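You operate a simulated robot arm through the tools that you are given. There is no shell and no other tool.

The job below is to be done with a simulated robot arm. You get a single attempt, and the scene is never put back.

Task
Clamp ball valve 29 in the test rig, pump it to 4 bar, then bleed it off.
Fine: shut the bleed lever to pump; leave the valve clamped and the bleed open at 0.0.

The check looks at the end state, three seconds after you hand in, the way a careful person would. Anything else that was tipped, shoved, dropped, spilled or broken makes it a failure.

Robot
A 6-joint arm with a fingered hand, fixed in place. Base frame: the origin is at the foot of the arm, x ahead of it, y to its left, z up; the work surface is at about z = 780. Units: mm, degrees, N and s.
With the tool pointing down near the work surface it reaches from about 340 to 820 mm from the base axis. Its first joint turns from -166.0 to 166.0 degrees. Payload 4 kg.
The tool frame sits at the grasp point between the pads (the TCP): z along the fingers, y along the line on which they close. The tips reach 26 mm beyond it. The gripper opens to 132 mm. The gripper's body begins 73 mm behind the TCP. The gripper is a hand of 5 fingers: y runs from the thumb to the fingers, the wrist lies at [0, 0, -239] in the tool frame, and closing takes about 1.5 s.
Orientation is that of the tool frame in the base frame, as [roll, pitch, yaw] about the fixed x, y, z axes, in that order (R = Rz(yaw) Ry(pitch) Rx(roll)). With the fingers straight down and closing along the base's y, the tool's x points along the base's -x, its y along +y and its z along -z.

Tools
- The arm moves only by the tool nudge_tool. Its argument "motion" is a list of rows, each a list of 6 numbers: the turn, a rotation vector about the tool's x, y, z in units of 4 degrees (1.0 is 4 degrees), then the shift along the tool's x, y, z in units of 30 mm (1.0 is 30 mm). In form: [[rx, ry, rz, x, y, z], ...]. A call has 1 to 20 rows; each row shifts and turns the commanded pose from where the row before left it, along the tool's axes as they then stand. "jaw" is the opening, from 0 (shut) to 1 (fully open), set as the call begins (left out, the last holds). A call with a number of a shift or a turn outside -1 to 1 is refused whole. Each row takes 0.2 s and may step no farther than 50 mm and 8.6 degrees from the row before; otherwise, or with a gripper value out of range, the whole call is refused. A pose out of reach is approached as far as the arm can. The call stops where the force on the tool passes 40 N (or 10 N more than at its start, if that is more) or the arm is blocked; 0.2 s more then pass. The fingers move at their own pace (about 45 mm/s each) and stop on an object; they squeeze with about 32 N. The grip force told is the motor's: it shows also when the fingers shut on nothing. Time passes only in rows, and 0.2 s behind the last, so rows that do not move let the fingers close. It gives the time, the measured TCP pose, the force on the tool (base axes), the opening and the grip force at its end, in the units of the frame above (readings bear some noise), with the torque about the TCP (base axes, N m) and any sound that the robot's microphone picked up.
- Cameras (640 x 400 px; columns grow to the right, rows downward): "scene" is fixed at [221.2, -650.1, 1542.3]; the picture's right is [0.91, -0.41, 0.00], its down [-0.28, -0.63, -0.73] and it looks along [0.29, 0.67, -0.69] (base axes); focal length 342 px, centre (320, 200). "wrist" rides on the gripper at [84, 2, -97] in the tool frame; the picture's right is [-0.02, 1.00, 0.00], its down [-0.75, -0.02, -0.66] and it looks along [-0.66, -0.01, 0.75] (tool axes); focal length 270 px, centre (320, 200). There is no depth. A picture from a camera that has moved, and an enlarged one, comes with that camera's place and axes in the base frame and with its lens.
- snapshot(camera): a new picture of that camera. It takes no simulated time.
- move_fingers(finger1, finger2, finger3, finger4, thumb_bend): sets how far each is bent, from 0 (flat) to 100 (curled in); at 30 the hand is open as for a grip, at 70 the pads meet at the TCP. One left out holds its place. A second passes; each finger stops where it meets its share of the squeeze, and holds until it gets a number again. A gripper value or a shape takes the hand back. It gives what a move gives, with no picture; readings hold the bend of each and the force on the fingers (four entries, about 0 where the hand has none), thumb and palm.
- preshape(shape): the hand has 5 fingers and takes this shape, open, in about a second: jaw (thumb against the fingers, like two jaws); tri (thumb and two fingers); tip (a fingertip pinch); poke (one finger out to press); point (the index stretched); flat (the hand flat); cup (the hand cupped); fist (a fist). The gripper value then closes the fingers along that shape, each until it touches; the sizes above hold for jaw. It gives what a move gives, with no picture.
- close_up(camera, box): a new picture of the part [left, top, right, bottom] of that camera's present view, enlarged. It takes no simulated time.
- sign_off(): hands the job in; it is judged then, once.

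Nothing tells you positions but the pictures and the camera data. Unless the task says otherwise, let go and move clear before handing in.

The tools are called after "Call:" by a JSON object that holds its "name" and its "arguments". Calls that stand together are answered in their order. nudge_tool: Moves the arm, as the interface text tells. Its arguments: {"type":"object","properties":{"motion":{"type":"array","items":{"type":"array","items":{"type":"number"}}},"jaw":{"type":"number"}},"required":["motion"]} The other tools are called the same way: preshape (shape) gives the hand a shape; move_fingers (finger1, finger2, finger3, finger4, thumb_bend) moves the fingers one by one; snapshot (camera) takes a picture; close_up (camera, box) takes an enlarged picture of a part of a camera's view; sign_off () hands the job in.

At the start:

```text
time: 0.0
ee_pos: [589.3, -87.3, 1129.7]
tcp_rot: [179.9, 0.0, 180.0]
wrist_force: [0.1, -0.1, -0.1]
moment: [0.02, -0.03, 0.03]
width: 131.8
grip_force: 0.0
shape: jaw
bend: [30.0, 30.0, 30.0, 30.0, 30.0]
finger forces: [0.0, 0.0, 0.0, 0.0, 0.1, 0.0]
```

scene: 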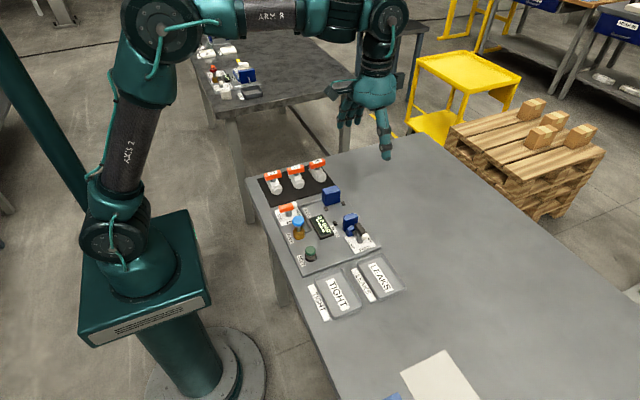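
wrist: 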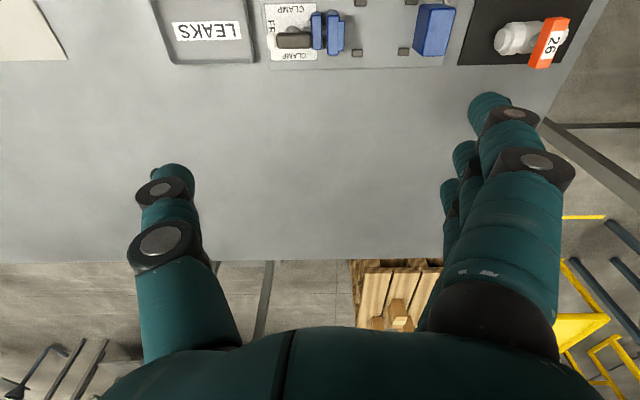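

I see a table with a test rig (clamp, lever, gauge, pump knob) and three valves on a dark mat, with the LEAKS/TIGHT trays in front. I'll enlarge the views first to read the labels.

Call:
{"name": "close_up", "arguments": {"camera": "scene", "box": [240, 150, 400, 250]}}

Call:
{"name": "close_up", "arguments": {"camera": "scene", "box": [250, 190, 410, 290]}}

Call:
{"name": "close_up", "arguments": {"camera": "scene", "box": [270, 195, 350, 245]}}

Call:
{"name": "close_up", "arguments": {"camera": "scene", "box": [310, 195, 390, 245]}}

Call:
{"name": "close_up", "arguments": {"camera": "wrist", "box": [240, 0, 600, 100]}}

```text
4.00 times, centred on (320, 200) of scene
camera zoom: at [221.2, -650.1, 1542.3], right [0.91, -0.41, 0.0], down [-0.28, -0.63, -0.73], along [0.29, 0.67, -0.69], focal length 1370 px, centre (320, 200)
```

zoom: 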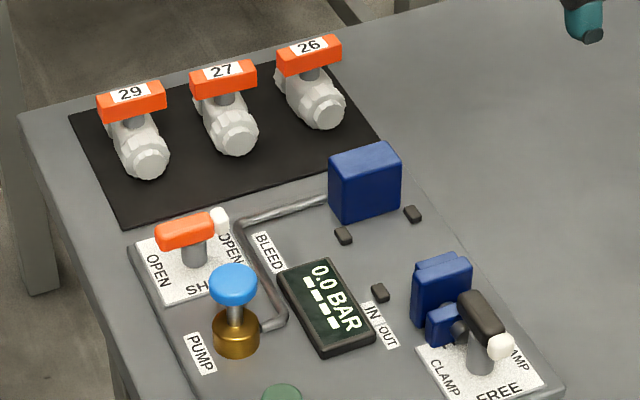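

```text
4.00 times, centred on (330, 240) of scene
camera zoom: at [221.2, -650.1, 1542.3], right [0.91, -0.41, 0.0], down [-0.28, -0.63, -0.73], along [0.29, 0.67, -0.69], focal length 1370 px, centre (280, 40)
```

zoom: 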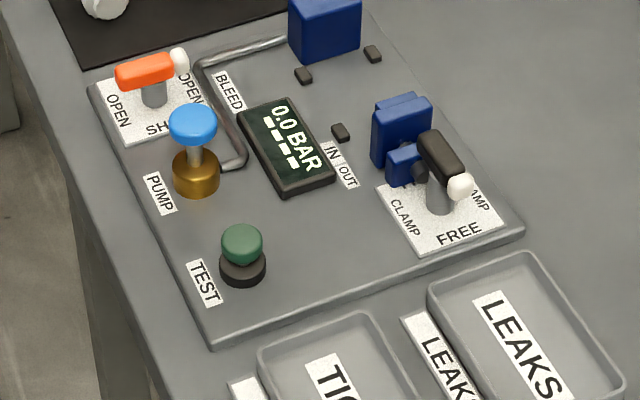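

```text
8.00 times, centred on (310, 220) of scene
camera zoom: at [221.2, -650.1, 1542.3], right [0.91, -0.41, 0.0], down [-0.28, -0.63, -0.73], along [0.29, 0.67, -0.69], focal length 2739 px, centre (400, 40)
```

zoom: 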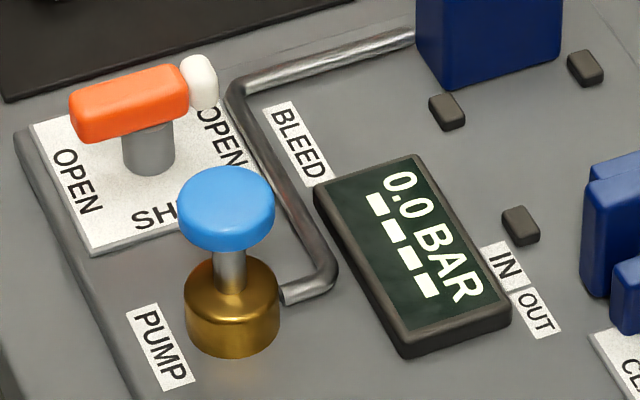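

```text
8.00 times, centred on (350, 220) of scene
camera zoom: at [221.2, -650.1, 1542.3], right [0.91, -0.41, 0.0], down [-0.28, -0.63, -0.73], along [0.29, 0.67, -0.69], focal length 2739 px, centre (80, 40)
```

zoom: 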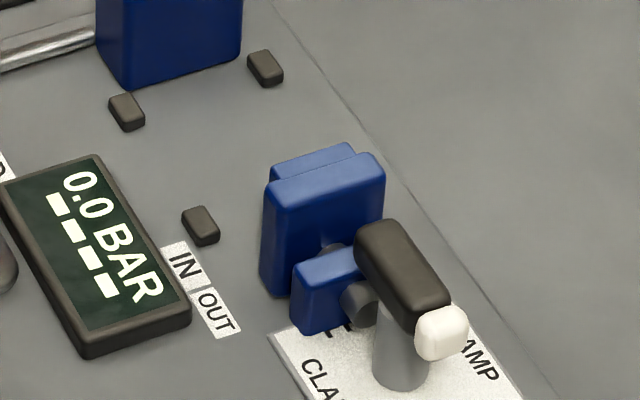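

```text
1.78 times, centred on (420, 50) of wrist
camera zoom: at [504.2, -85.9, 1225.7], right [0.02, 1.0, 0.0], down [0.75, -0.02, 0.66], along [0.66, -0.01, -0.75], focal length 480 px, centre (142, 467)
```

zoom: 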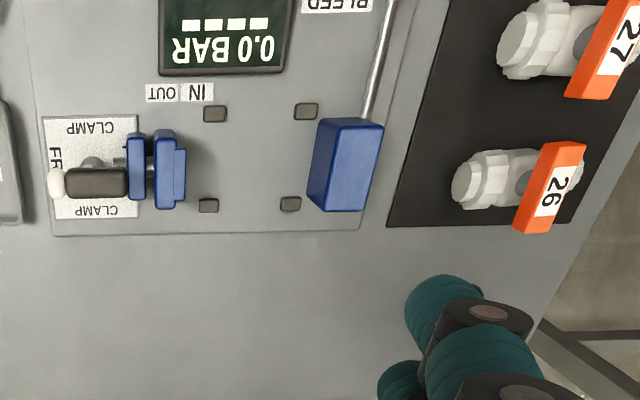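

The rig has a fixed blue jaw with four pegs, a moving jaw and the clamp lever at FREE. The bleed lever is at OPEN, and valve 29 is the one nearest the base, at about (428, 208). I'll move the hand high above the valves for a better look.

Call:
{"name": "nudge_tool", "arguments": {"motion": [[0, 0, 0, 0.7875, 0.946, 0.208], [0, 0, 0, 0.7875, 0.946, 0.208], [0, 0, 0, 0.7875, 0.946, 0.208], [0, 0, 0, 0.7875, 0.946, 0.208], [0, 0, 0, 0.7875, 0.946, 0.208], [0, 0, 0, 0.7875, 0.946, 0.208], [0, 0, 0, 0.7875, 0.946, 0.208], [0, 0, 0, 0.7875, 0.946, 0.208]]}}

Call:
{"name": "snapshot", "arguments": {"camera": "wrist"}}

Call:
{"name": "snapshot", "arguments": {"camera": "scene"}}

```text
time: 1.8
ee_pos: [400.6, 140.9, 1079.6]
tcp_rot: [-179.9, 0.0, -180.0]
wrist_force: [1.0, 0.5, -0.5]
moment: [-0.04, -0.01, -0.01]
width: 131.9
grip_force: 0.1
shape: jaw
bend: [30.0, 30.0, 30.0, 30.0, 30.0]
finger forces: [0.0, 0.1, 0.1, 0.0, 0.0, 0.0]
```

```text
taken
camera wrist: at [315.1, 141.7, 1176.3], right [0.02, 1.0, 0.0], down [0.75, -0.02, 0.66], along [0.66, -0.01, -0.75], focal length 270 px, centre (320, 200)
```

wrist: 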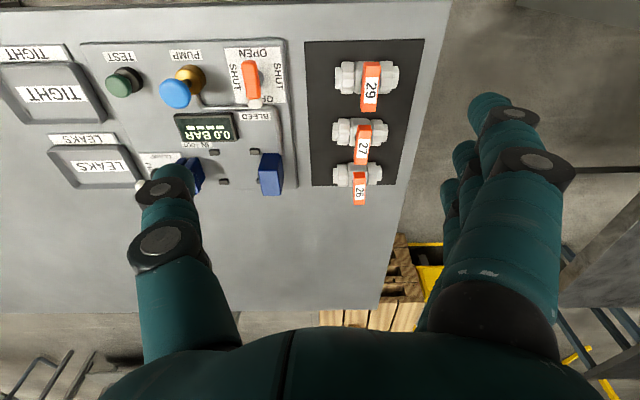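

```text
taken
```

scene: 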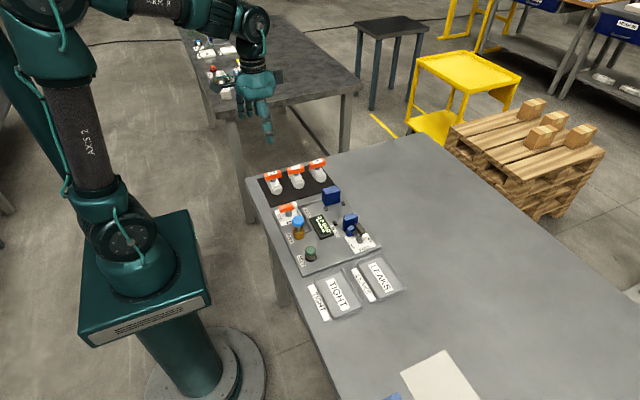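

The wrist view now covers the whole rig and all three valves. I'll enlarge it to read the labels and work out positions.

Call:
{"name": "close_up", "arguments": {"camera": "wrist", "box": [300, 30, 428, 110]}}

Call:
{"name": "close_up", "arguments": {"camera": "wrist", "box": [150, 30, 310, 130]}}

Call:
{"name": "close_up", "arguments": {"camera": "wrist", "box": [130, 100, 306, 210]}}

Call:
{"name": "close_up", "arguments": {"camera": "scene", "box": [256, 160, 304, 190]}}

```text
5.00 times, centred on (364, 70) of wrist
camera zoom: at [315.1, 141.7, 1176.3], right [0.02, 1.0, 0.0], down [0.75, -0.02, 0.66], along [0.66, -0.01, -0.75], focal length 1351 px, centre (100, 850)
```

zoom: 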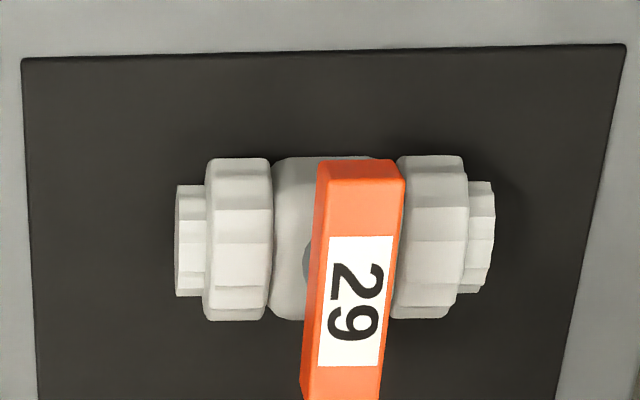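

```text
4.00 times, centred on (230, 80) of wrist
camera zoom: at [315.1, 141.7, 1176.3], right [0.02, 1.0, 0.0], down [0.75, -0.02, 0.66], along [0.66, -0.01, -0.75], focal length 1081 px, centre (680, 680)
```

zoom: 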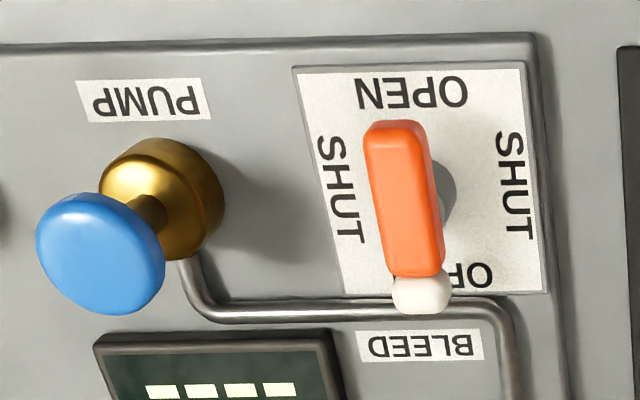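

```text
3.64 times, centred on (218, 155) of wrist
camera zoom: at [315.1, 141.7, 1176.3], right [0.02, 1.0, 0.0], down [0.75, -0.02, 0.66], along [0.66, -0.01, -0.75], focal length 983 px, centre (691, 364)
```

zoom: 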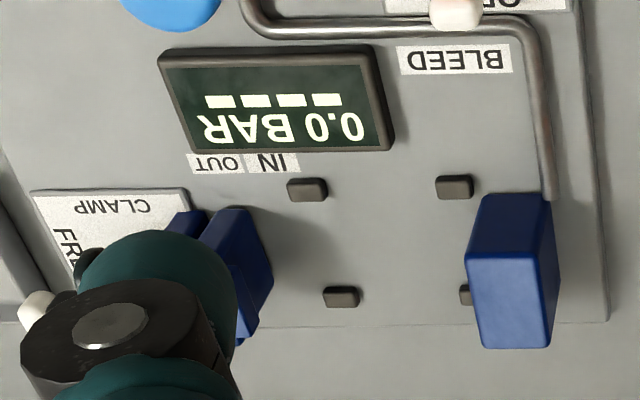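

```text
13.33 times, centred on (280, 175) of scene
camera zoom: at [221.2, -650.1, 1542.3], right [0.91, -0.41, 0.0], down [-0.28, -0.63, -0.73], along [0.29, 0.67, -0.69], focal length 4565 px, centre (853, 533)
```

zoom: 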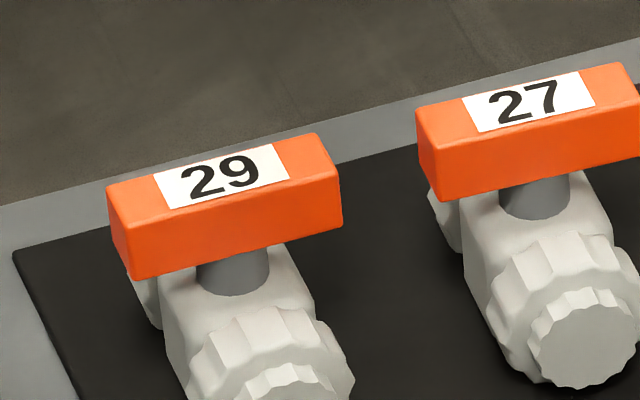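

The bleed lever is lengthwise in x (OPEN) and turns to either y side for SHUT. Valve 29's handle is centred near (431, 202) with its top at about z 846, running along x. The four fingers might reach valve 27, so I'll try a three-finger shape.

Call:
{"name": "preshape", "arguments": {"shape": "tri"}}

Call:
{"name": "snapshot", "arguments": {"camera": "wrist"}}

Call:
{"name": "close_up", "arguments": {"camera": "scene", "box": [200, 50, 328, 130]}}

```text
time: 2.7
ee_pos: [399.9, 139.7, 1079.7]
tcp_rot: [-180.0, 0.0, 179.9]
wrist_force: [0.1, 0.6, 0.1]
moment: [-0.02, -0.01, -0.02]
width: 132.0
grip_force: 0.0
shape: tri
bend: [0.0, 30.0, 30.0, 0.0, 30.0]
finger forces: [0.0, 0.0, 0.1, 0.0, 0.0, 0.0]
```

```text
taken
camera wrist: at [315.6, 141.2, 1176.5], right [0.02, 1.0, 0.0], down [0.75, -0.02, 0.66], along [0.66, -0.01, -0.75], focal length 270 px, centre (320, 200)
```

wrist: 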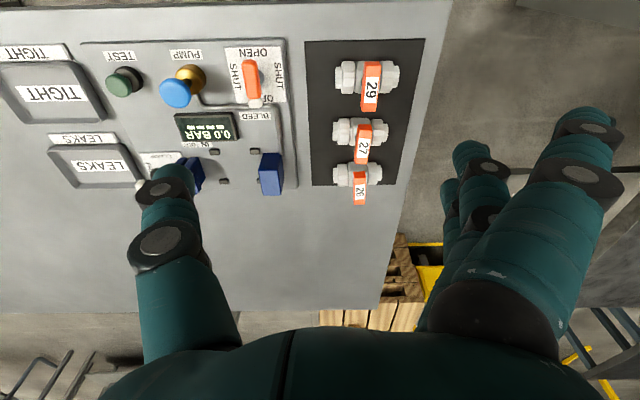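

```text
5.00 times, centred on (264, 90) of scene
camera zoom: at [221.2, -650.1, 1542.3], right [0.91, -0.41, 0.0], down [-0.28, -0.63, -0.73], along [0.29, 0.67, -0.69], focal length 1712 px, centre (600, 750)
```

zoom: 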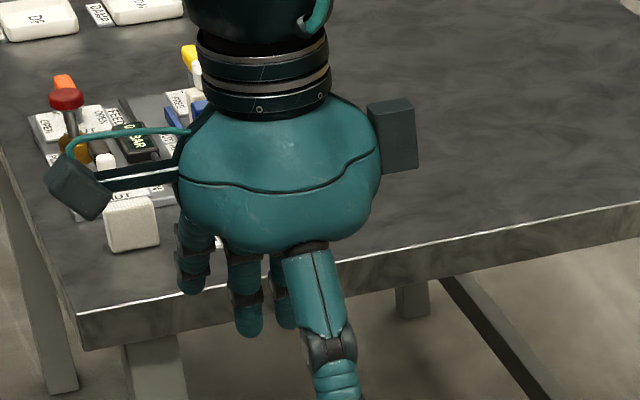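

The tri shape uses the two middle fingers and the thumb, centred on the TCP, with the outer fingers held clear. I'll move above the handle of valve 29.

Call:
{"name": "nudge_tool", "arguments": {"motion": [[0, 0, 0, -0.258, 0.518, 0], [0, 0, 0, -0.258, 0.518, 0], [0, 0, 0, -0.258, 0.518, 0], [0, 0, 0, -0.258, 0.518, 0], [0, 0, 0, 0, 0, 1], [0, 0, 0, 0, 0, 1], [0, 0, 0, 0, 0, 1], [0, 0, 0, 0, 0, 1], [0, 0, 0, 0, 0, 1], [0, 0, 0, 0, 0, 0]]}}

Call:
{"name": "snapshot", "arguments": {"camera": "wrist"}}

Call:
{"name": "close_up", "arguments": {"camera": "scene", "box": [232, 100, 344, 200]}}

```text
time: 4.9
ee_pos: [430.2, 202.3, 929.9]
tcp_rot: [-180.0, 0.0, 180.0]
wrist_force: [0.4, 0.3, 0.3]
moment: [-0.04, 0.01, 0.01]
width: 131.7
grip_force: 0.0
shape: tri
bend: [0.0, 30.0, 30.0, 0.0, 30.0]
finger forces: [0.0, 0.0, 0.0, 0.0, 0.1, 0.0]
```

```text
taken
camera wrist: at [345.7, 203.9, 1025.5], right [0.02, 1.0, 0.0], down [0.75, -0.02, 0.66], along [0.66, -0.01, -0.75], focal length 270 px, centre (320, 200)
```

wrist: 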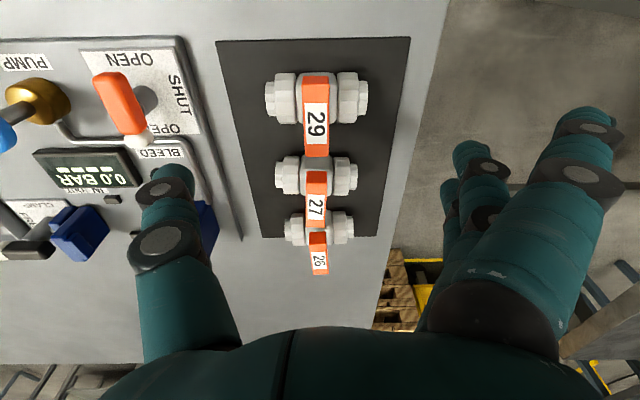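

```text
4.00 times, centred on (288, 150) of scene
camera zoom: at [221.2, -650.1, 1542.3], right [0.91, -0.41, 0.0], down [-0.28, -0.63, -0.73], along [0.29, 0.67, -0.69], focal length 1370 px, centre (448, 400)
```

zoom: 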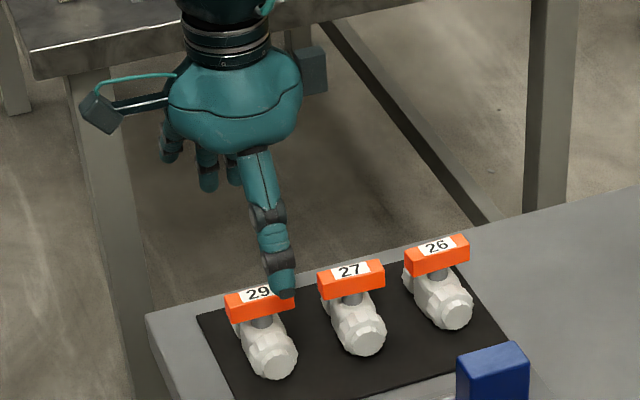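

Call:
{"name": "close_up", "arguments": {"camera": "wrist", "box": [240, 60, 400, 160]}}

```text
4.00 times, centred on (320, 110) of wrist
camera zoom: at [345.7, 203.9, 1025.5], right [0.02, 1.0, 0.0], down [0.75, -0.02, 0.66], along [0.66, -0.01, -0.75], focal length 1081 px, centre (320, 560)
```

zoom: 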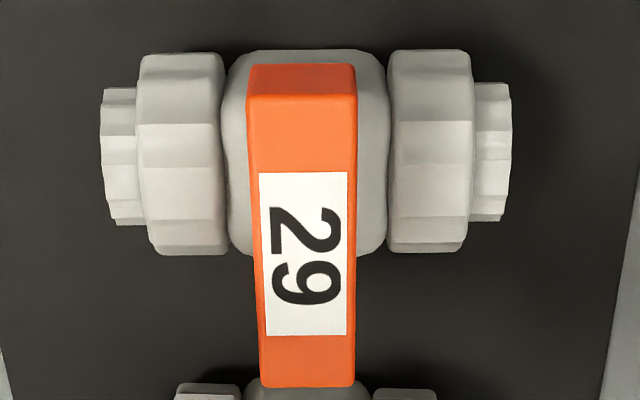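

The handle top spans x 404–459 and y 192–209, with its top at about z 846 and the body top at about z 821. I'll go down so the fingertips sit just beside the handle, then close.

Call:
{"name": "nudge_tool", "arguments": {"motion": [[0, 0, 0, -0.067, -0.05, 0.8], [0, 0, 0, 0, 0, 0.8], [0, 0, 0, 0, 0, 0.6], [0, 0, 0, 0, 0, 0.333], [0, 0, 0, 0, 0, 0]]}}

Call:
{"name": "snapshot", "arguments": {"camera": "wrist"}}

Call:
{"name": "close_up", "arguments": {"camera": "scene", "box": [232, 110, 344, 210]}}

```text
time: 6.1
ee_pos: [433.9, 200.7, 853.5]
tcp_rot: [180.0, 0.1, 179.9]
wrist_force: [-0.1, -0.1, 0.1]
moment: [0.04, -0.01, 0.01]
width: 131.7
grip_force: 0.0
shape: tri
bend: [0.0, 30.0, 30.0, 0.0, 30.0]
finger forces: [0.0, 0.0, 0.1, 0.0, 0.0, 0.0]
```

```text
taken
camera wrist: at [348.5, 201.9, 950.3], right [0.02, 1.0, 0.0], down [0.75, -0.02, 0.66], along [0.66, -0.01, -0.75], focal length 270 px, centre (320, 200)
```

wrist: 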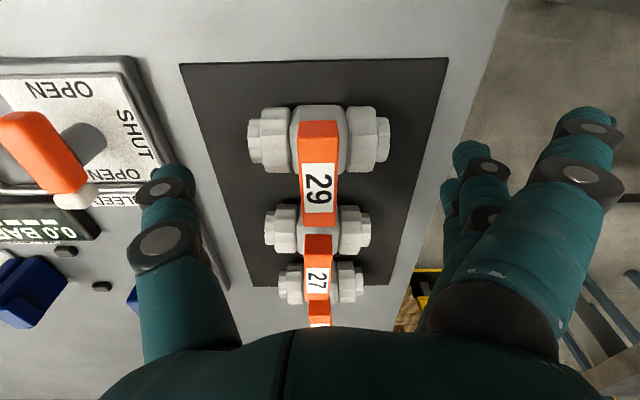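

```text
4.00 times, centred on (288, 160) of scene
camera zoom: at [221.2, -650.1, 1542.3], right [0.91, -0.41, 0.0], down [-0.28, -0.63, -0.73], along [0.29, 0.67, -0.69], focal length 1370 px, centre (448, 360)
```

zoom: 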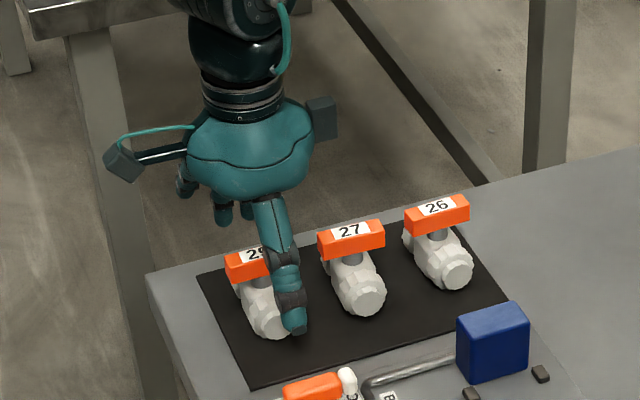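

The hand is astride the handle with valve 27 untouched. I'll close the jaw in steps.

Call:
{"name": "nudge_tool", "arguments": {"motion": [[0, 0, 0, 0, 0, 0], [0, 0, 0, 0, 0, 0], [0, 0, 0, 0, 0, 0], [0, 0, 0, 0, 0, 0], [0, 0, 0, 0, 0, 0], [0, 0, 0, 0, 0, 0]], "jaw": 0.25}}

Call:
{"name": "snapshot", "arguments": {"camera": "wrist"}}

Call:
{"name": "close_up", "arguments": {"camera": "scene", "box": [248, 140, 328, 190]}}

```text
time: 7.5
ee_pos: [432.7, 199.7, 854.8]
tcp_rot: [180.0, 0.0, -180.0]
wrist_force: [-0.4, 0.4, -0.4]
moment: [0.02, 0.02, 0.03]
width: 33.6
grip_force: 0.0
shape: tri
bend: [0.0, 73.0, 73.0, 0.0, 70.0]
finger forces: [0.1, 0.1, 0.0, 0.0, 0.0, 0.0]
```

```text
taken
camera wrist: at [348.5, 201.9, 950.4], right [0.02, 1.0, 0.0], down [0.75, -0.02, 0.66], along [0.66, -0.01, -0.75], focal length 270 px, centre (320, 200)
```

wrist: 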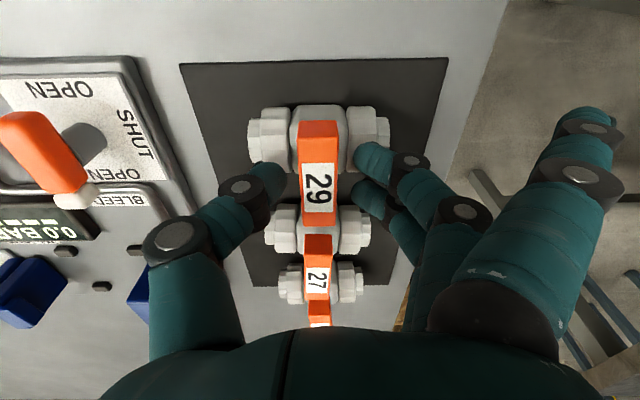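

```text
8.00 times, centred on (288, 165) of scene
camera zoom: at [221.2, -650.1, 1542.3], right [0.91, -0.41, 0.0], down [-0.28, -0.63, -0.73], along [0.29, 0.67, -0.69], focal length 2739 px, centre (576, 480)
```

zoom: 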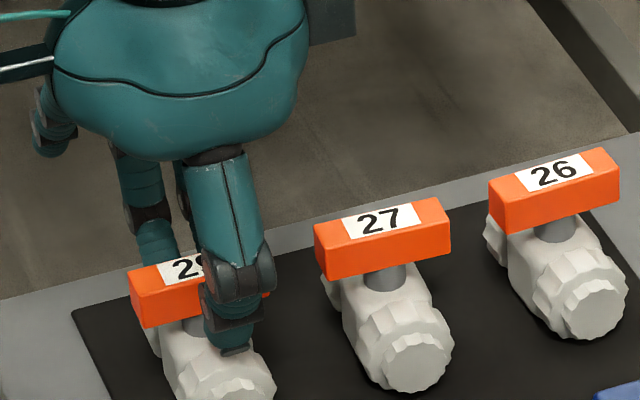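

The fingers and thumb sit evenly either side of the handle, so I'll close fully.

Call:
{"name": "nudge_tool", "arguments": {"motion": [[0, 0, 0, 0, 0, 0], [0, 0, 0, 0, 0, 0], [0, 0, 0, 0, 0, 0], [0, 0, 0, 0, 0, 0], [0, 0, 0, 0, 0, 0]], "jaw": 0}}

Call:
{"name": "snapshot", "arguments": {"camera": "wrist"}}

Call:
{"name": "close_up", "arguments": {"camera": "scene", "box": [248, 140, 328, 190]}}

```text
time: 8.7
ee_pos: [434.5, 201.0, 853.5]
tcp_rot: [179.9, 0.1, 179.9]
wrist_force: [0.3, -0.4, -0.2]
moment: [0.01, 0.02, 0.01]
width: 12.6
grip_force: 32.7
shape: tri
bend: [26.0, 72.0, 72.0, 26.0, 70.0]
finger forces: [0.0, 14.2, 14.3, 0.0, 28.4, 0.0]
```

```text
taken
camera wrist: at [348.5, 201.9, 950.4], right [0.02, 1.0, 0.0], down [0.75, -0.02, 0.66], along [0.66, -0.01, -0.75], focal length 270 px, centre (320, 200)
```

wrist: 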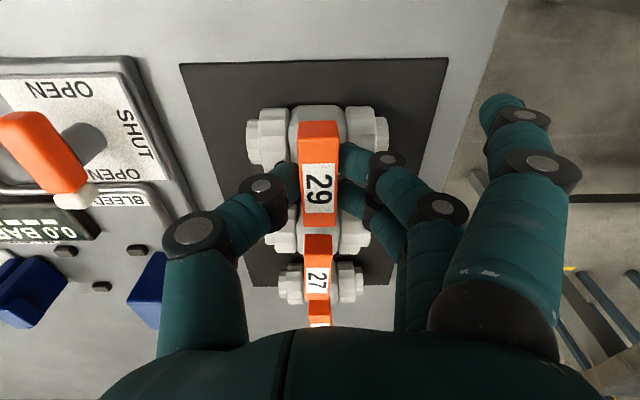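

```text
8.00 times, centred on (288, 165) of scene
camera zoom: at [221.2, -650.1, 1542.3], right [0.91, -0.41, 0.0], down [-0.28, -0.63, -0.73], along [0.29, 0.67, -0.69], focal length 2739 px, centre (576, 480)
```

zoom: 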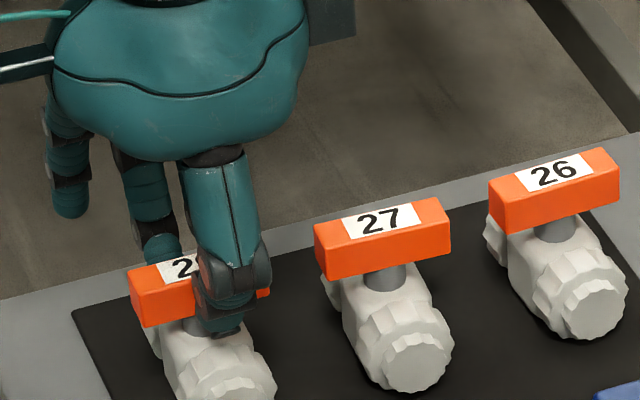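

The handle is held at 32 N. I'll lift a little, check, then rise clear.

Call:
{"name": "nudge_tool", "arguments": {"motion": [[0, 0, 0, 0, 0, -0.3], [0, 0, 0, 0, 0, -0.7], [0, 0, 0, 0, 0, -0.8], [0, 0, 0, 0, 0, -0.8], [0, 0, 0, 0, 0, -0.9], [0, 0, 0, 0, 0, 0]]}}

Call:
{"name": "snapshot", "arguments": {"camera": "wrist"}}

Call:
{"name": "close_up", "arguments": {"camera": "scene", "box": [232, 100, 344, 170]}}

```text
time: 10.1
ee_pos: [432.9, 200.2, 960.5]
tcp_rot: [180.0, -0.1, 180.0]
wrist_force: [0.0, -0.4, -2.2]
moment: [0.02, 0.01, -0.01]
width: 12.8
grip_force: 32.1
shape: tri
bend: [26.0, 72.0, 72.0, 26.0, 70.0]
finger forces: [0.0, 14.2, 14.4, 0.0, 28.5, 0.1]
```

```text
taken
camera wrist: at [348.3, 201.2, 1055.8], right [0.02, 1.0, 0.0], down [0.75, -0.02, 0.66], along [0.66, -0.01, -0.75], focal length 270 px, centre (320, 200)
```

wrist: 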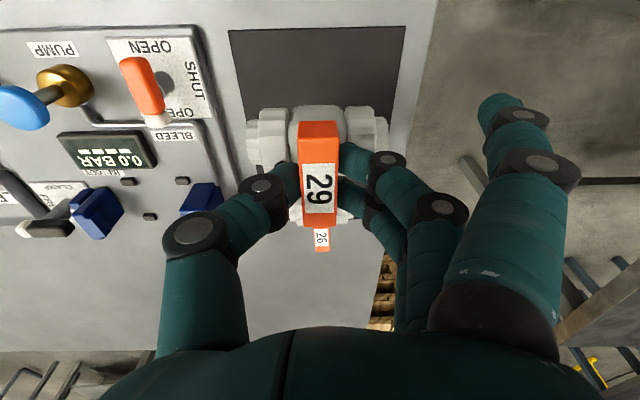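

```text
5.71 times, centred on (288, 135) of scene
camera zoom: at [221.2, -650.1, 1542.3], right [0.91, -0.41, 0.0], down [-0.28, -0.63, -0.73], along [0.29, 0.67, -0.69], focal length 1956 px, centre (503, 571)
```

zoom: 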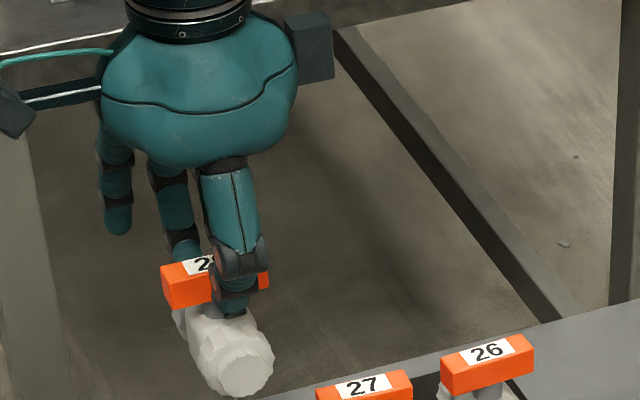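

The valve hangs level in the grip, weighing about 2 N. I'll measure the clamp nest more precisely from here.

Call:
{"name": "close_up", "arguments": {"camera": "wrist", "box": [50, 120, 242, 240]}}

Call:
{"name": "close_up", "arguments": {"camera": "scene", "box": [310, 180, 390, 250]}}

```text
3.33 times, centred on (146, 180) of wrist
camera zoom: at [348.3, 201.2, 1055.8], right [0.02, 1.0, 0.0], down [0.75, -0.02, 0.66], along [0.66, -0.01, -0.75], focal length 901 px, centre (900, 267)
```

zoom: 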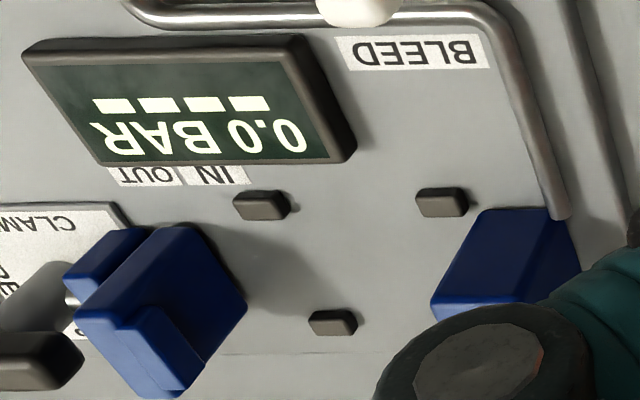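

```text
5.71 times, centred on (350, 215) of scene
camera zoom: at [221.2, -650.1, 1542.3], right [0.91, -0.41, 0.0], down [-0.28, -0.63, -0.73], along [0.29, 0.67, -0.69], focal length 1956 px, centre (149, 114)
```

zoom: 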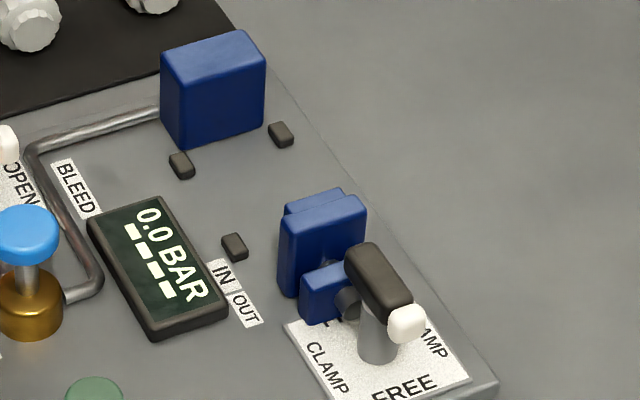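

I'll carry the valve over to above the clamp nest at a safe height.

Call:
{"name": "nudge_tool", "arguments": {"motion": [[0, 0, 0, -0.671, -0.967, 0], [0, 0, 0, -0.671, -0.967, 0], [0, 0, 0, -0.671, -0.967, 0], [0, 0, 0, -0.671, -0.967, 0], [0, 0, 0, -0.671, -0.967, 0], [0, 0, 0, -0.671, -0.967, 0], [0, 0, 0, -0.671, -0.967, 0], [0, 0, 0, 0, 0, 0]]}}

Call:
{"name": "snapshot", "arguments": {"camera": "wrist"}}

Call:
{"name": "close_up", "arguments": {"camera": "scene", "box": [290, 130, 402, 240]}}

Call:
{"name": "close_up", "arguments": {"camera": "wrist", "box": [220, 50, 420, 175]}}

```text
time: 11.9
ee_pos: [573.1, -2.7, 959.0]
tcp_rot: [-180.0, 0.0, -179.9]
wrist_force: [-0.7, 0.6, -1.7]
moment: [-0.01, -0.02, 0.0]
width: 12.9
grip_force: 31.8
shape: tri
bend: [26.0, 72.0, 72.0, 26.0, 70.0]
finger forces: [0.0, 14.2, 14.3, 0.0, 28.5, 0.1]
```

```text
taken
camera wrist: at [488.3, -1.2, 1055.6], right [0.02, 1.0, 0.0], down [0.75, -0.02, 0.66], along [0.66, -0.01, -0.75], focal length 270 px, centre (320, 200)
```

wrist: 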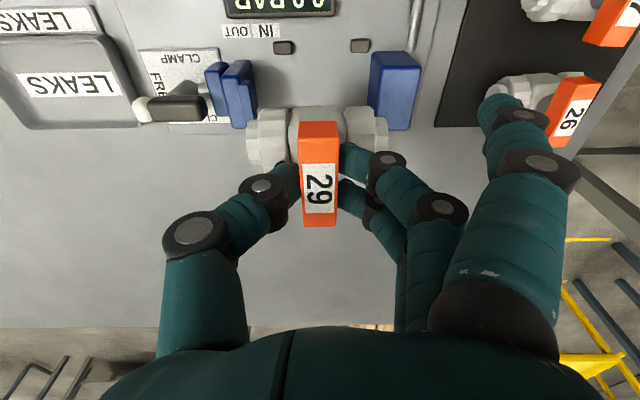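

```text
3.64 times, centred on (346, 185) of scene
camera zoom: at [221.2, -650.1, 1542.3], right [0.91, -0.41, 0.0], down [-0.28, -0.63, -0.73], along [0.29, 0.67, -0.69], focal length 1245 px, centre (226, 254)
```

zoom: 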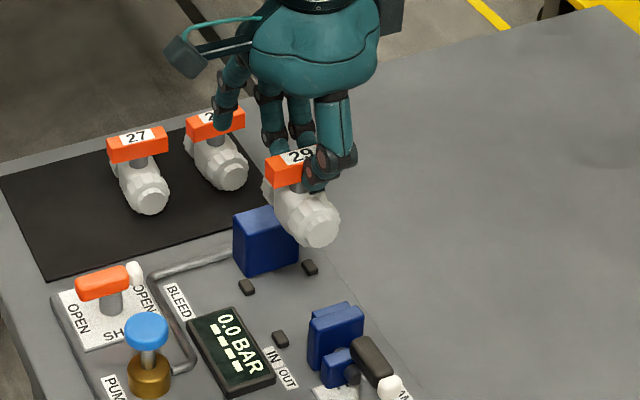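

```text
3.20 times, centred on (320, 112) of wrist
camera zoom: at [488.3, -1.2, 1055.6], right [0.02, 1.0, 0.0], down [0.75, -0.02, 0.66], along [0.66, -0.01, -0.75], focal length 865 px, centre (320, 480)
```

zoom: 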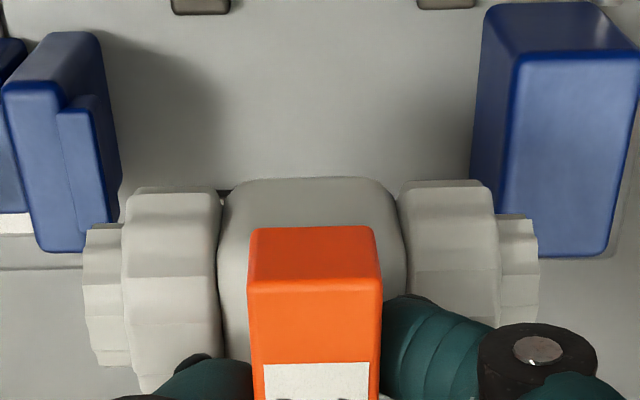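

The nest centre works out near x 574, y 0, with the fixed jaw face at y ≈ 46, the moving jaw face at y ≈ -63, and the pegs at x ≈ 545 and 604. I'll lower partway and check the alignment against the near pegs.

Call:
{"name": "nudge_tool", "arguments": {"motion": [[0, 0, 0, 0, 0.05, 0.7], [0, 0, 0, 0, 0, 0.7], [0, 0, 0, 0, 0, 0.6], [0, 0, 0, 0, 0, 0]]}}

Call:
{"name": "close_up", "arguments": {"camera": "wrist", "box": [200, 20, 440, 170]}}

Call:
{"name": "close_up", "arguments": {"camera": "scene", "box": [310, 160, 390, 240]}}

```text
time: 12.9
ee_pos: [573.7, -2.0, 897.1]
tcp_rot: [179.9, 0.0, -179.9]
wrist_force: [-0.5, 0.5, -1.6]
moment: [0.03, 0.02, -0.01]
width: 12.4
grip_force: 32.2
shape: tri
bend: [26.0, 72.0, 72.0, 26.0, 70.0]
finger forces: [0.0, 14.2, 14.3, 0.1, 28.5, 0.0]
```

```text
2.67 times, centred on (320, 95) of wrist
camera zoom: at [488.5, -0.1, 994.9], right [0.02, 1.0, 0.0], down [0.75, -0.02, 0.66], along [0.66, -0.01, -0.75], focal length 721 px, centre (320, 480)
```

zoom: 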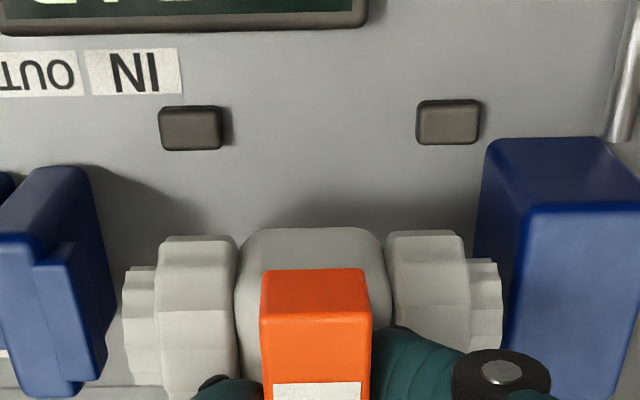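

```text
5.00 times, centred on (350, 200) of scene
camera zoom: at [221.2, -650.1, 1542.3], right [0.91, -0.41, 0.0], down [-0.28, -0.63, -0.73], along [0.29, 0.67, -0.69], focal length 1712 px, centre (170, 200)
```

zoom: 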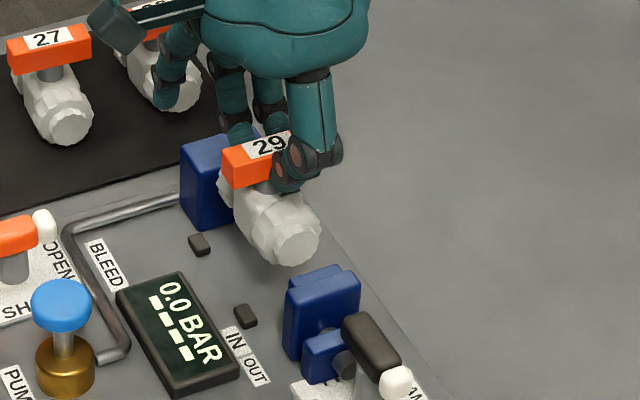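

The valve lines up with the nest in x (573.2 against 573.5) and clears both jaws. I'll lower it to just above the plate.

Call:
{"name": "nudge_tool", "arguments": {"motion": [[0, 0, 0, 0, 0.03, 0.55], [0, 0, 0, 0, 0, 0.55], [0, 0, 0, 0, 0, 0]]}}

Call:
{"name": "close_up", "arguments": {"camera": "wrist", "box": [200, 20, 440, 170]}}

Call:
{"name": "close_up", "arguments": {"camera": "scene", "box": [310, 160, 390, 240]}}

```text
time: 13.7
ee_pos: [572.6, 0.3, 864.7]
tcp_rot: [180.0, 0.0, 180.0]
wrist_force: [-0.4, 0.3, -1.0]
moment: [-0.02, 0.02, 0.0]
width: 12.6
grip_force: 31.9
shape: tri
bend: [26.0, 72.0, 72.0, 26.0, 70.0]
finger forces: [0.0, 14.2, 14.4, 0.0, 28.5, 0.0]
```

```text
2.67 times, centred on (320, 95) of wrist
camera zoom: at [488.7, 1.3, 961.7], right [0.02, 1.0, 0.0], down [0.75, -0.02, 0.66], along [0.66, -0.01, -0.75], focal length 721 px, centre (320, 480)
```

zoom: 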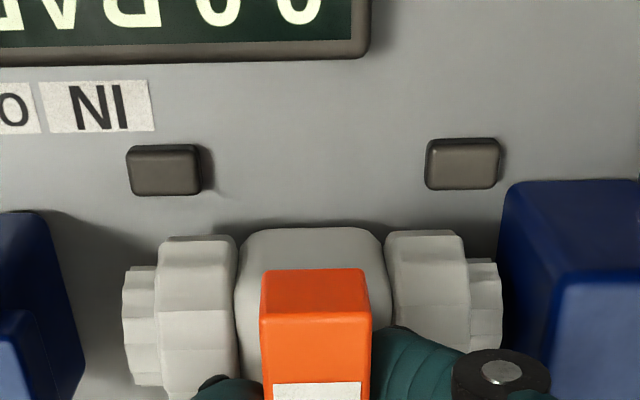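

```text
5.00 times, centred on (350, 200) of scene
camera zoom: at [221.2, -650.1, 1542.3], right [0.91, -0.41, 0.0], down [-0.28, -0.63, -0.73], along [0.29, 0.67, -0.69], focal length 1712 px, centre (170, 200)
```

zoom: 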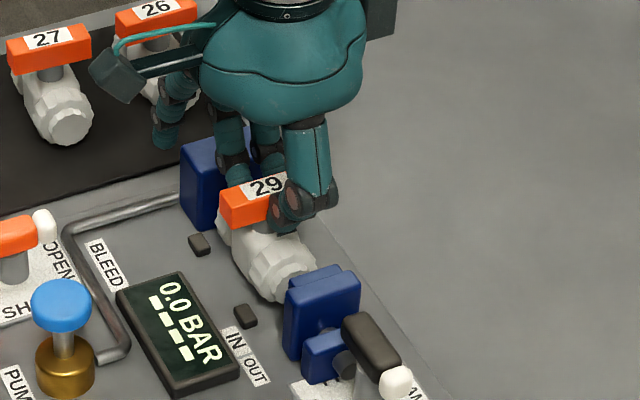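

It's nearly down and clear all round. I'll take small steps until contact.

Call:
{"name": "nudge_tool", "arguments": {"motion": [[0, 0, 0, 0, 0, 0.06], [0, 0, 0, 0, 0, 0.06], [0, 0, 0, 0, 0, 0]]}}

```text
time: 14.5
ee_pos: [573.8, 0.0, 861.2]
tcp_rot: [-180.0, 0.1, -180.0]
wrist_force: [1.0, -0.6, 2.5]
moment: [0.01, 0.0, 0.0]
width: 12.7
grip_force: 32.1
shape: tri
bend: [26.0, 72.0, 72.0, 26.0, 70.0]
finger forces: [0.1, 14.3, 14.4, 0.0, 29.5, 0.1]
```

The force reading shows the valve resting on the plate. I'll open slightly, just enough to clear the handle.

Call:
{"name": "nudge_tool", "arguments": {"motion": [[0, 0, 0, 0, 0, 0], [0, 0, 0, 0, 0, 0], [0, 0, 0, 0, 0, 0], [0, 0, 0, 0, 0, 0]], "jaw": 0.3}}

Call:
{"name": "close_up", "arguments": {"camera": "wrist", "box": [160, 20, 480, 220]}}

Call:
{"name": "close_up", "arguments": {"camera": "scene", "box": [310, 160, 390, 240]}}

```text
time: 15.5
ee_pos: [574.1, 0.7, 862.6]
tcp_rot: [-180.0, 0.1, -180.0]
wrist_force: [0.5, 0.2, 0.1]
moment: [-0.01, -0.01, 0.04]
width: 38.9
grip_force: 0.1
shape: tri
bend: [0.0, 74.0, 74.0, 0.0, 70.0]
finger forces: [0.0, 0.1, 0.0, 0.0, 0.1, 0.0]
```

```text
2.00 times, centred on (320, 120) of wrist
camera zoom: at [489.0, 1.0, 958.1], right [0.02, 1.0, 0.0], down [0.75, -0.02, 0.66], along [0.66, -0.01, -0.75], focal length 541 px, centre (320, 360)
```

zoom: 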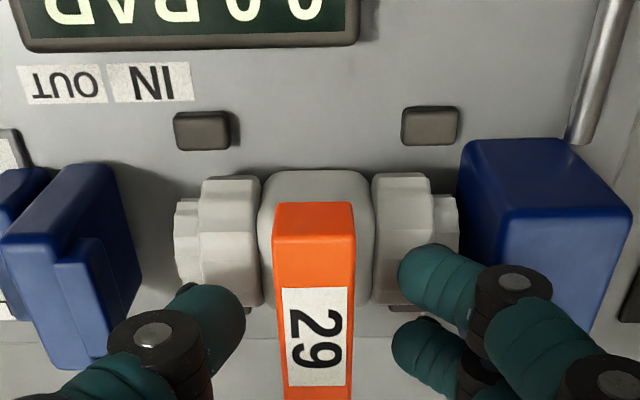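

```text
5.00 times, centred on (350, 200) of scene
camera zoom: at [221.2, -650.1, 1542.3], right [0.91, -0.41, 0.0], down [-0.28, -0.63, -0.73], along [0.29, 0.67, -0.69], focal length 1712 px, centre (170, 200)
```

zoom: 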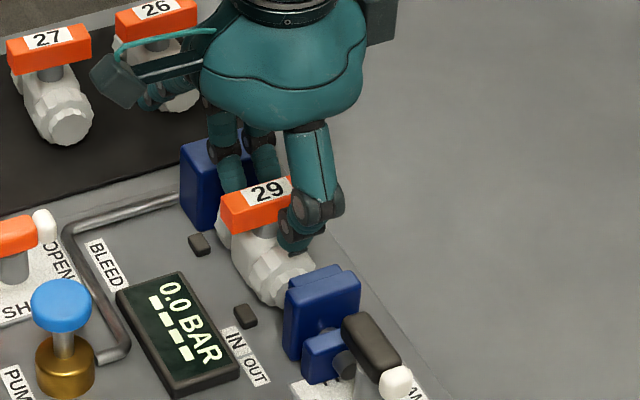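

The valve is sitting in the nest and released. I'll rise straight up and look.

Call:
{"name": "nudge_tool", "arguments": {"motion": [[0, 0, 0, 0, 0, -0.4], [0, 0, 0, 0, 0, -1], [0, 0, 0, 0, 0, -1], [0, 0, 0, 0, 0, -1], [0, 0, 0, 0, 0, -1], [0, 0, 0, 0, 0, 0]]}}

Call:
{"name": "snapshot", "arguments": {"camera": "wrist"}}

Call:
{"name": "close_up", "arguments": {"camera": "scene", "box": [310, 175, 390, 255]}}

Call:
{"name": "close_up", "arguments": {"camera": "wrist", "box": [120, 0, 440, 160]}}

```text
time: 16.9
ee_pos: [573.9, -1.6, 993.7]
tcp_rot: [-180.0, -0.1, -180.0]
wrist_force: [0.0, -0.5, 1.0]
moment: [0.02, 0.01, 0.01]
width: 39.3
grip_force: 0.0
shape: tri
bend: [0.0, 74.0, 74.0, 0.0, 70.0]
finger forces: [0.1, 0.1, 0.0, 0.0, 0.0, 0.1]
```

```text
taken
camera wrist: at [489.2, 1.6, 1090.8], right [0.02, 1.0, 0.0], down [0.75, -0.02, 0.66], along [0.66, -0.01, -0.75], focal length 270 px, centre (320, 200)
```

wrist: 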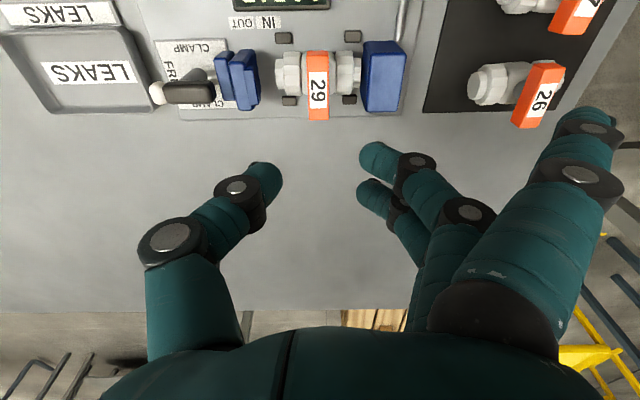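

```text
5.00 times, centred on (350, 215) of scene
camera zoom: at [221.2, -650.1, 1542.3], right [0.91, -0.41, 0.0], down [-0.28, -0.63, -0.73], along [0.29, 0.67, -0.69], focal length 1712 px, centre (170, 125)
```

zoom: 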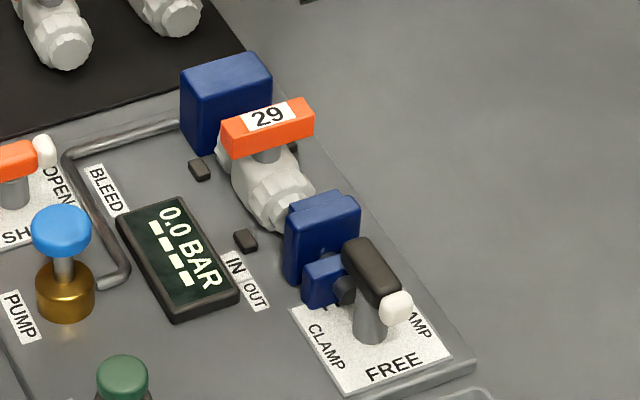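

```text
2.00 times, centred on (280, 80) of wrist
camera zoom: at [489.2, 1.6, 1090.8], right [0.02, 1.0, 0.0], down [0.75, -0.02, 0.66], along [0.66, -0.01, -0.75], focal length 541 px, centre (400, 440)
```

zoom: 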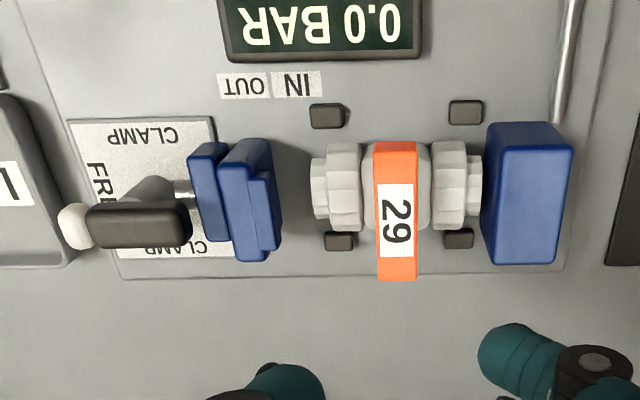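

Valve 29 sits squarely between the pegs. Next is the clamp lever, pivot near (573, -121) with its tip at y ≈ -148 and z ≈ 842. I'll check in the air which hand shape leaves the most room around the lever.

Call:
{"name": "preshape", "arguments": {"shape": "tip"}}

Call:
{"name": "snapshot", "arguments": {"camera": "wrist"}}

Call:
{"name": "close_up", "arguments": {"camera": "scene", "box": [290, 60, 418, 200]}}

```text
time: 17.8
ee_pos: [573.0, 1.1, 993.2]
tcp_rot: [179.9, 0.0, -179.9]
wrist_force: [0.8, 0.8, -1.0]
moment: [0.01, -0.03, -0.01]
width: 131.6
grip_force: 0.1
shape: tip
bend: [0.0, 30.0, 30.0, 0.0, 30.0]
finger forces: [0.0, 0.0, 0.0, 0.0, 0.1, 0.0]
```

```text
taken
camera wrist: at [489.3, 1.5, 1090.4], right [0.02, 1.0, 0.0], down [0.75, -0.02, 0.66], along [0.66, -0.01, -0.75], focal length 270 px, centre (320, 200)
```

wrist: 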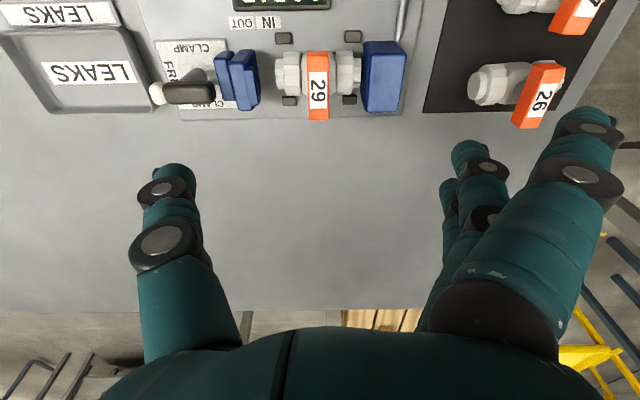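

```text
2.86 times, centred on (354, 130) of scene
camera zoom: at [221.2, -650.1, 1542.3], right [0.91, -0.41, 0.0], down [-0.28, -0.63, -0.73], along [0.29, 0.67, -0.69], focal length 978 px, centre (223, 400)
```

zoom: 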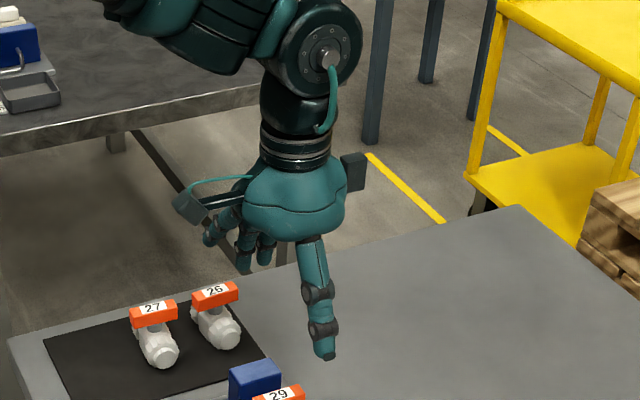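

The tip shape is the same as tri here. I'll test curling the two outer fingers out of the way.

Call:
{"name": "move_fingers", "arguments": {"finger1": 100, "finger4": 100, "finger2": 45, "finger3": 45, "thumb_bend": 45}}

Call:
{"name": "snapshot", "arguments": {"camera": "wrist"}}

Call:
{"name": "close_up", "arguments": {"camera": "scene", "box": [290, 60, 418, 200]}}

```text
time: 18.8
ee_pos: [574.6, 1.2, 994.2]
tcp_rot: [180.0, 0.1, 179.9]
wrist_force: [0.3, 0.5, -0.1]
moment: [0.01, 0.0, 0.01]
width: 55.6
grip_force: 0.0
shape: fingers
bend: [100.0, 45.0, 45.0, 100.0, 45.0]
finger forces: [0.1, 0.1, 0.0, 0.1, 0.0, 0.0]
```

```text
taken
camera wrist: at [489.3, 1.5, 1090.5], right [0.02, 1.0, 0.0], down [0.75, -0.02, 0.66], along [0.66, -0.01, -0.75], focal length 270 px, centre (320, 200)
```

wrist: 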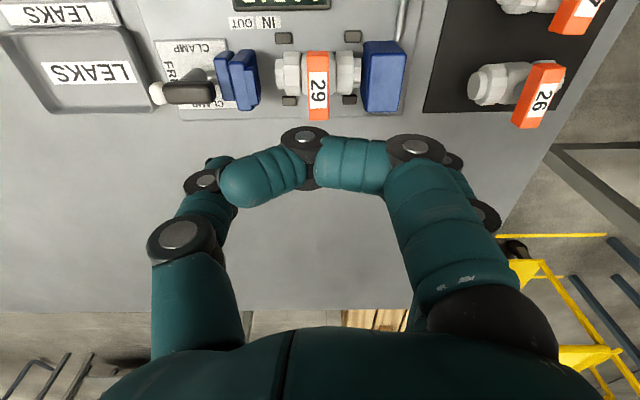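

```text
2.86 times, centred on (354, 130) of scene
camera zoom: at [221.2, -650.1, 1542.3], right [0.91, -0.41, 0.0], down [-0.28, -0.63, -0.73], along [0.29, 0.67, -0.69], focal length 978 px, centre (223, 400)
```

zoom: 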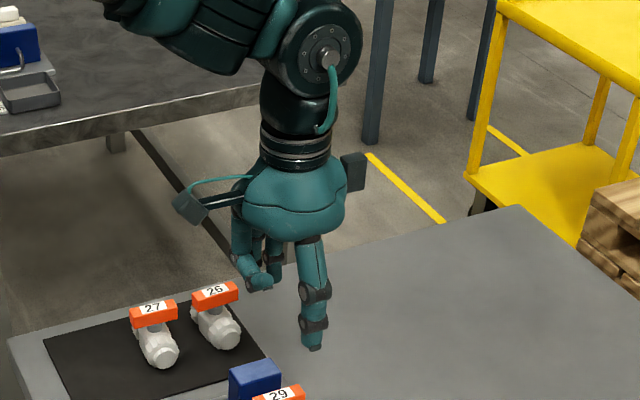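

Curling the outer fingers makes the hand compact. I'll move over the clamp lever and yaw +90° so the pads close across its bar.

Call:
{"name": "nudge_tool", "arguments": {"motion": [[0, 0, 0, 0, -0.81, 0], [0, 0, 0, 0, -0.81, 0], [0, 0, 0, 0, -0.81, 0], [0, 0, 0, 0, -0.81, 0], [0, 0, 0, 0, -0.81, 0], [0, 0, -1, 0, 0, 0], [0, 0, -1, 0, 0, 0], [0, 0, -1, 0, 0, 0], [0, 0, -1, 0, 0, 0], [0, 0, -1, 0, 0, 0], [0, 0, -1, 0, 0, 0], [0, 0, -1, 0, 0, 0], [0, 0, -1, 0, 0, 0], [0, 0, -1, 0, 0, 0], [0, 0, -1, 0, 0, 0], [0, 0, -1, 0, 0, 0], [0, 0, 0, 0, 0, 0]]}}

Call:
{"name": "nudge_tool", "arguments": {"motion": [[0, 0, -1, 0, 0, 0], [0, 0, -1, 0, 0, 0], [0, 0, -1, 0, 0, 0], [0, 0, -1, 0, 0, 0], [0, 0, -1, 0, 0, 0], [0, 0, -1, 0, 0, 0], [0, 0, -1, 0, 0, 0], [0, 0, -1, 0, 0, 0], [0, 0, -1, 0, 0, 0], [0, 0, -1, 0, 0, 0], [0, 0, -1, 0, 0, 0], [0, 0, -0.5, 0, 0, 0], [0, 0, 0, 0, 0, 0]]}}

Call:
{"name": "snapshot", "arguments": {"camera": "wrist"}}

Call:
{"name": "snapshot", "arguments": {"camera": "scene"}}

```text
time: 22.4
ee_pos: [574.8, -121.8, 994.2]
tcp_rot: [180.0, 0.0, -135.9]
wrist_force: [-0.2, 0.2, -0.1]
moment: [0.02, 0.06, -0.01]
width: 55.3
grip_force: 0.1
shape: fingers
bend: [100.0, 45.0, 45.0, 100.0, 45.0]
finger forces: [0.0, 0.0, 0.0, 0.0, 0.0, 0.0]
```

```text
time: 25.2
ee_pos: [590.9, -67.6, 1004.7]
tcp_rot: [179.5, 2.9, -100.6]
wrist_force: [-0.5, -0.5, 0.0]
moment: [0.0, 0.01, -0.01]
width: 55.4
grip_force: 0.1
shape: fingers
bend: [100.0, 45.0, 45.0, 100.0, 45.0]
finger forces: [0.0, 0.0, 0.1, 0.0, 0.0, 0.0]
out of reach, approached as far as the arm can: row 7, 8, 9, 10, 11, 12
```

```text
taken
camera wrist: at [573.4, -155.1, 1097.0], right [-0.98, 0.2, 0.01], down [0.15, 0.7, 0.7], along [0.14, 0.68, -0.72], focal length 270 px, centre (320, 200)
```

wrist: 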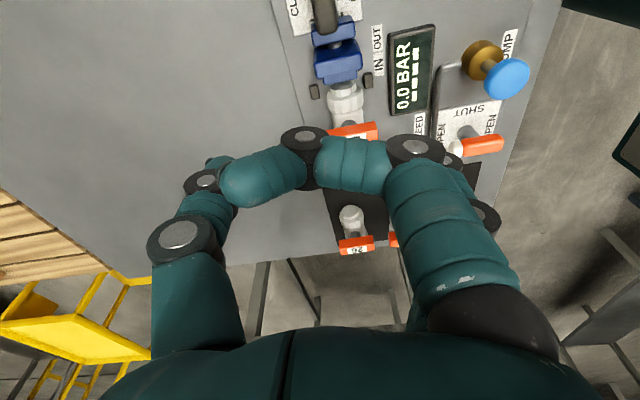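

```text
taken
```

scene: 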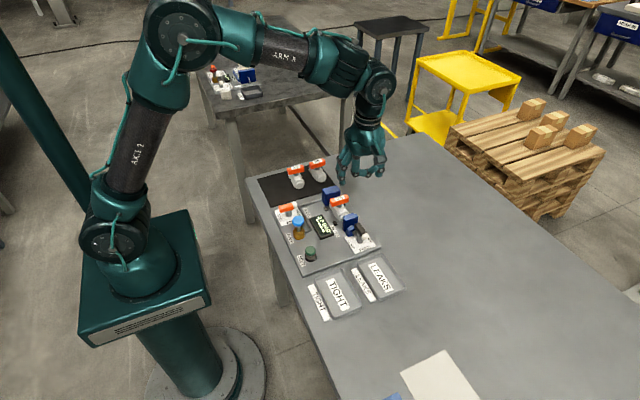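

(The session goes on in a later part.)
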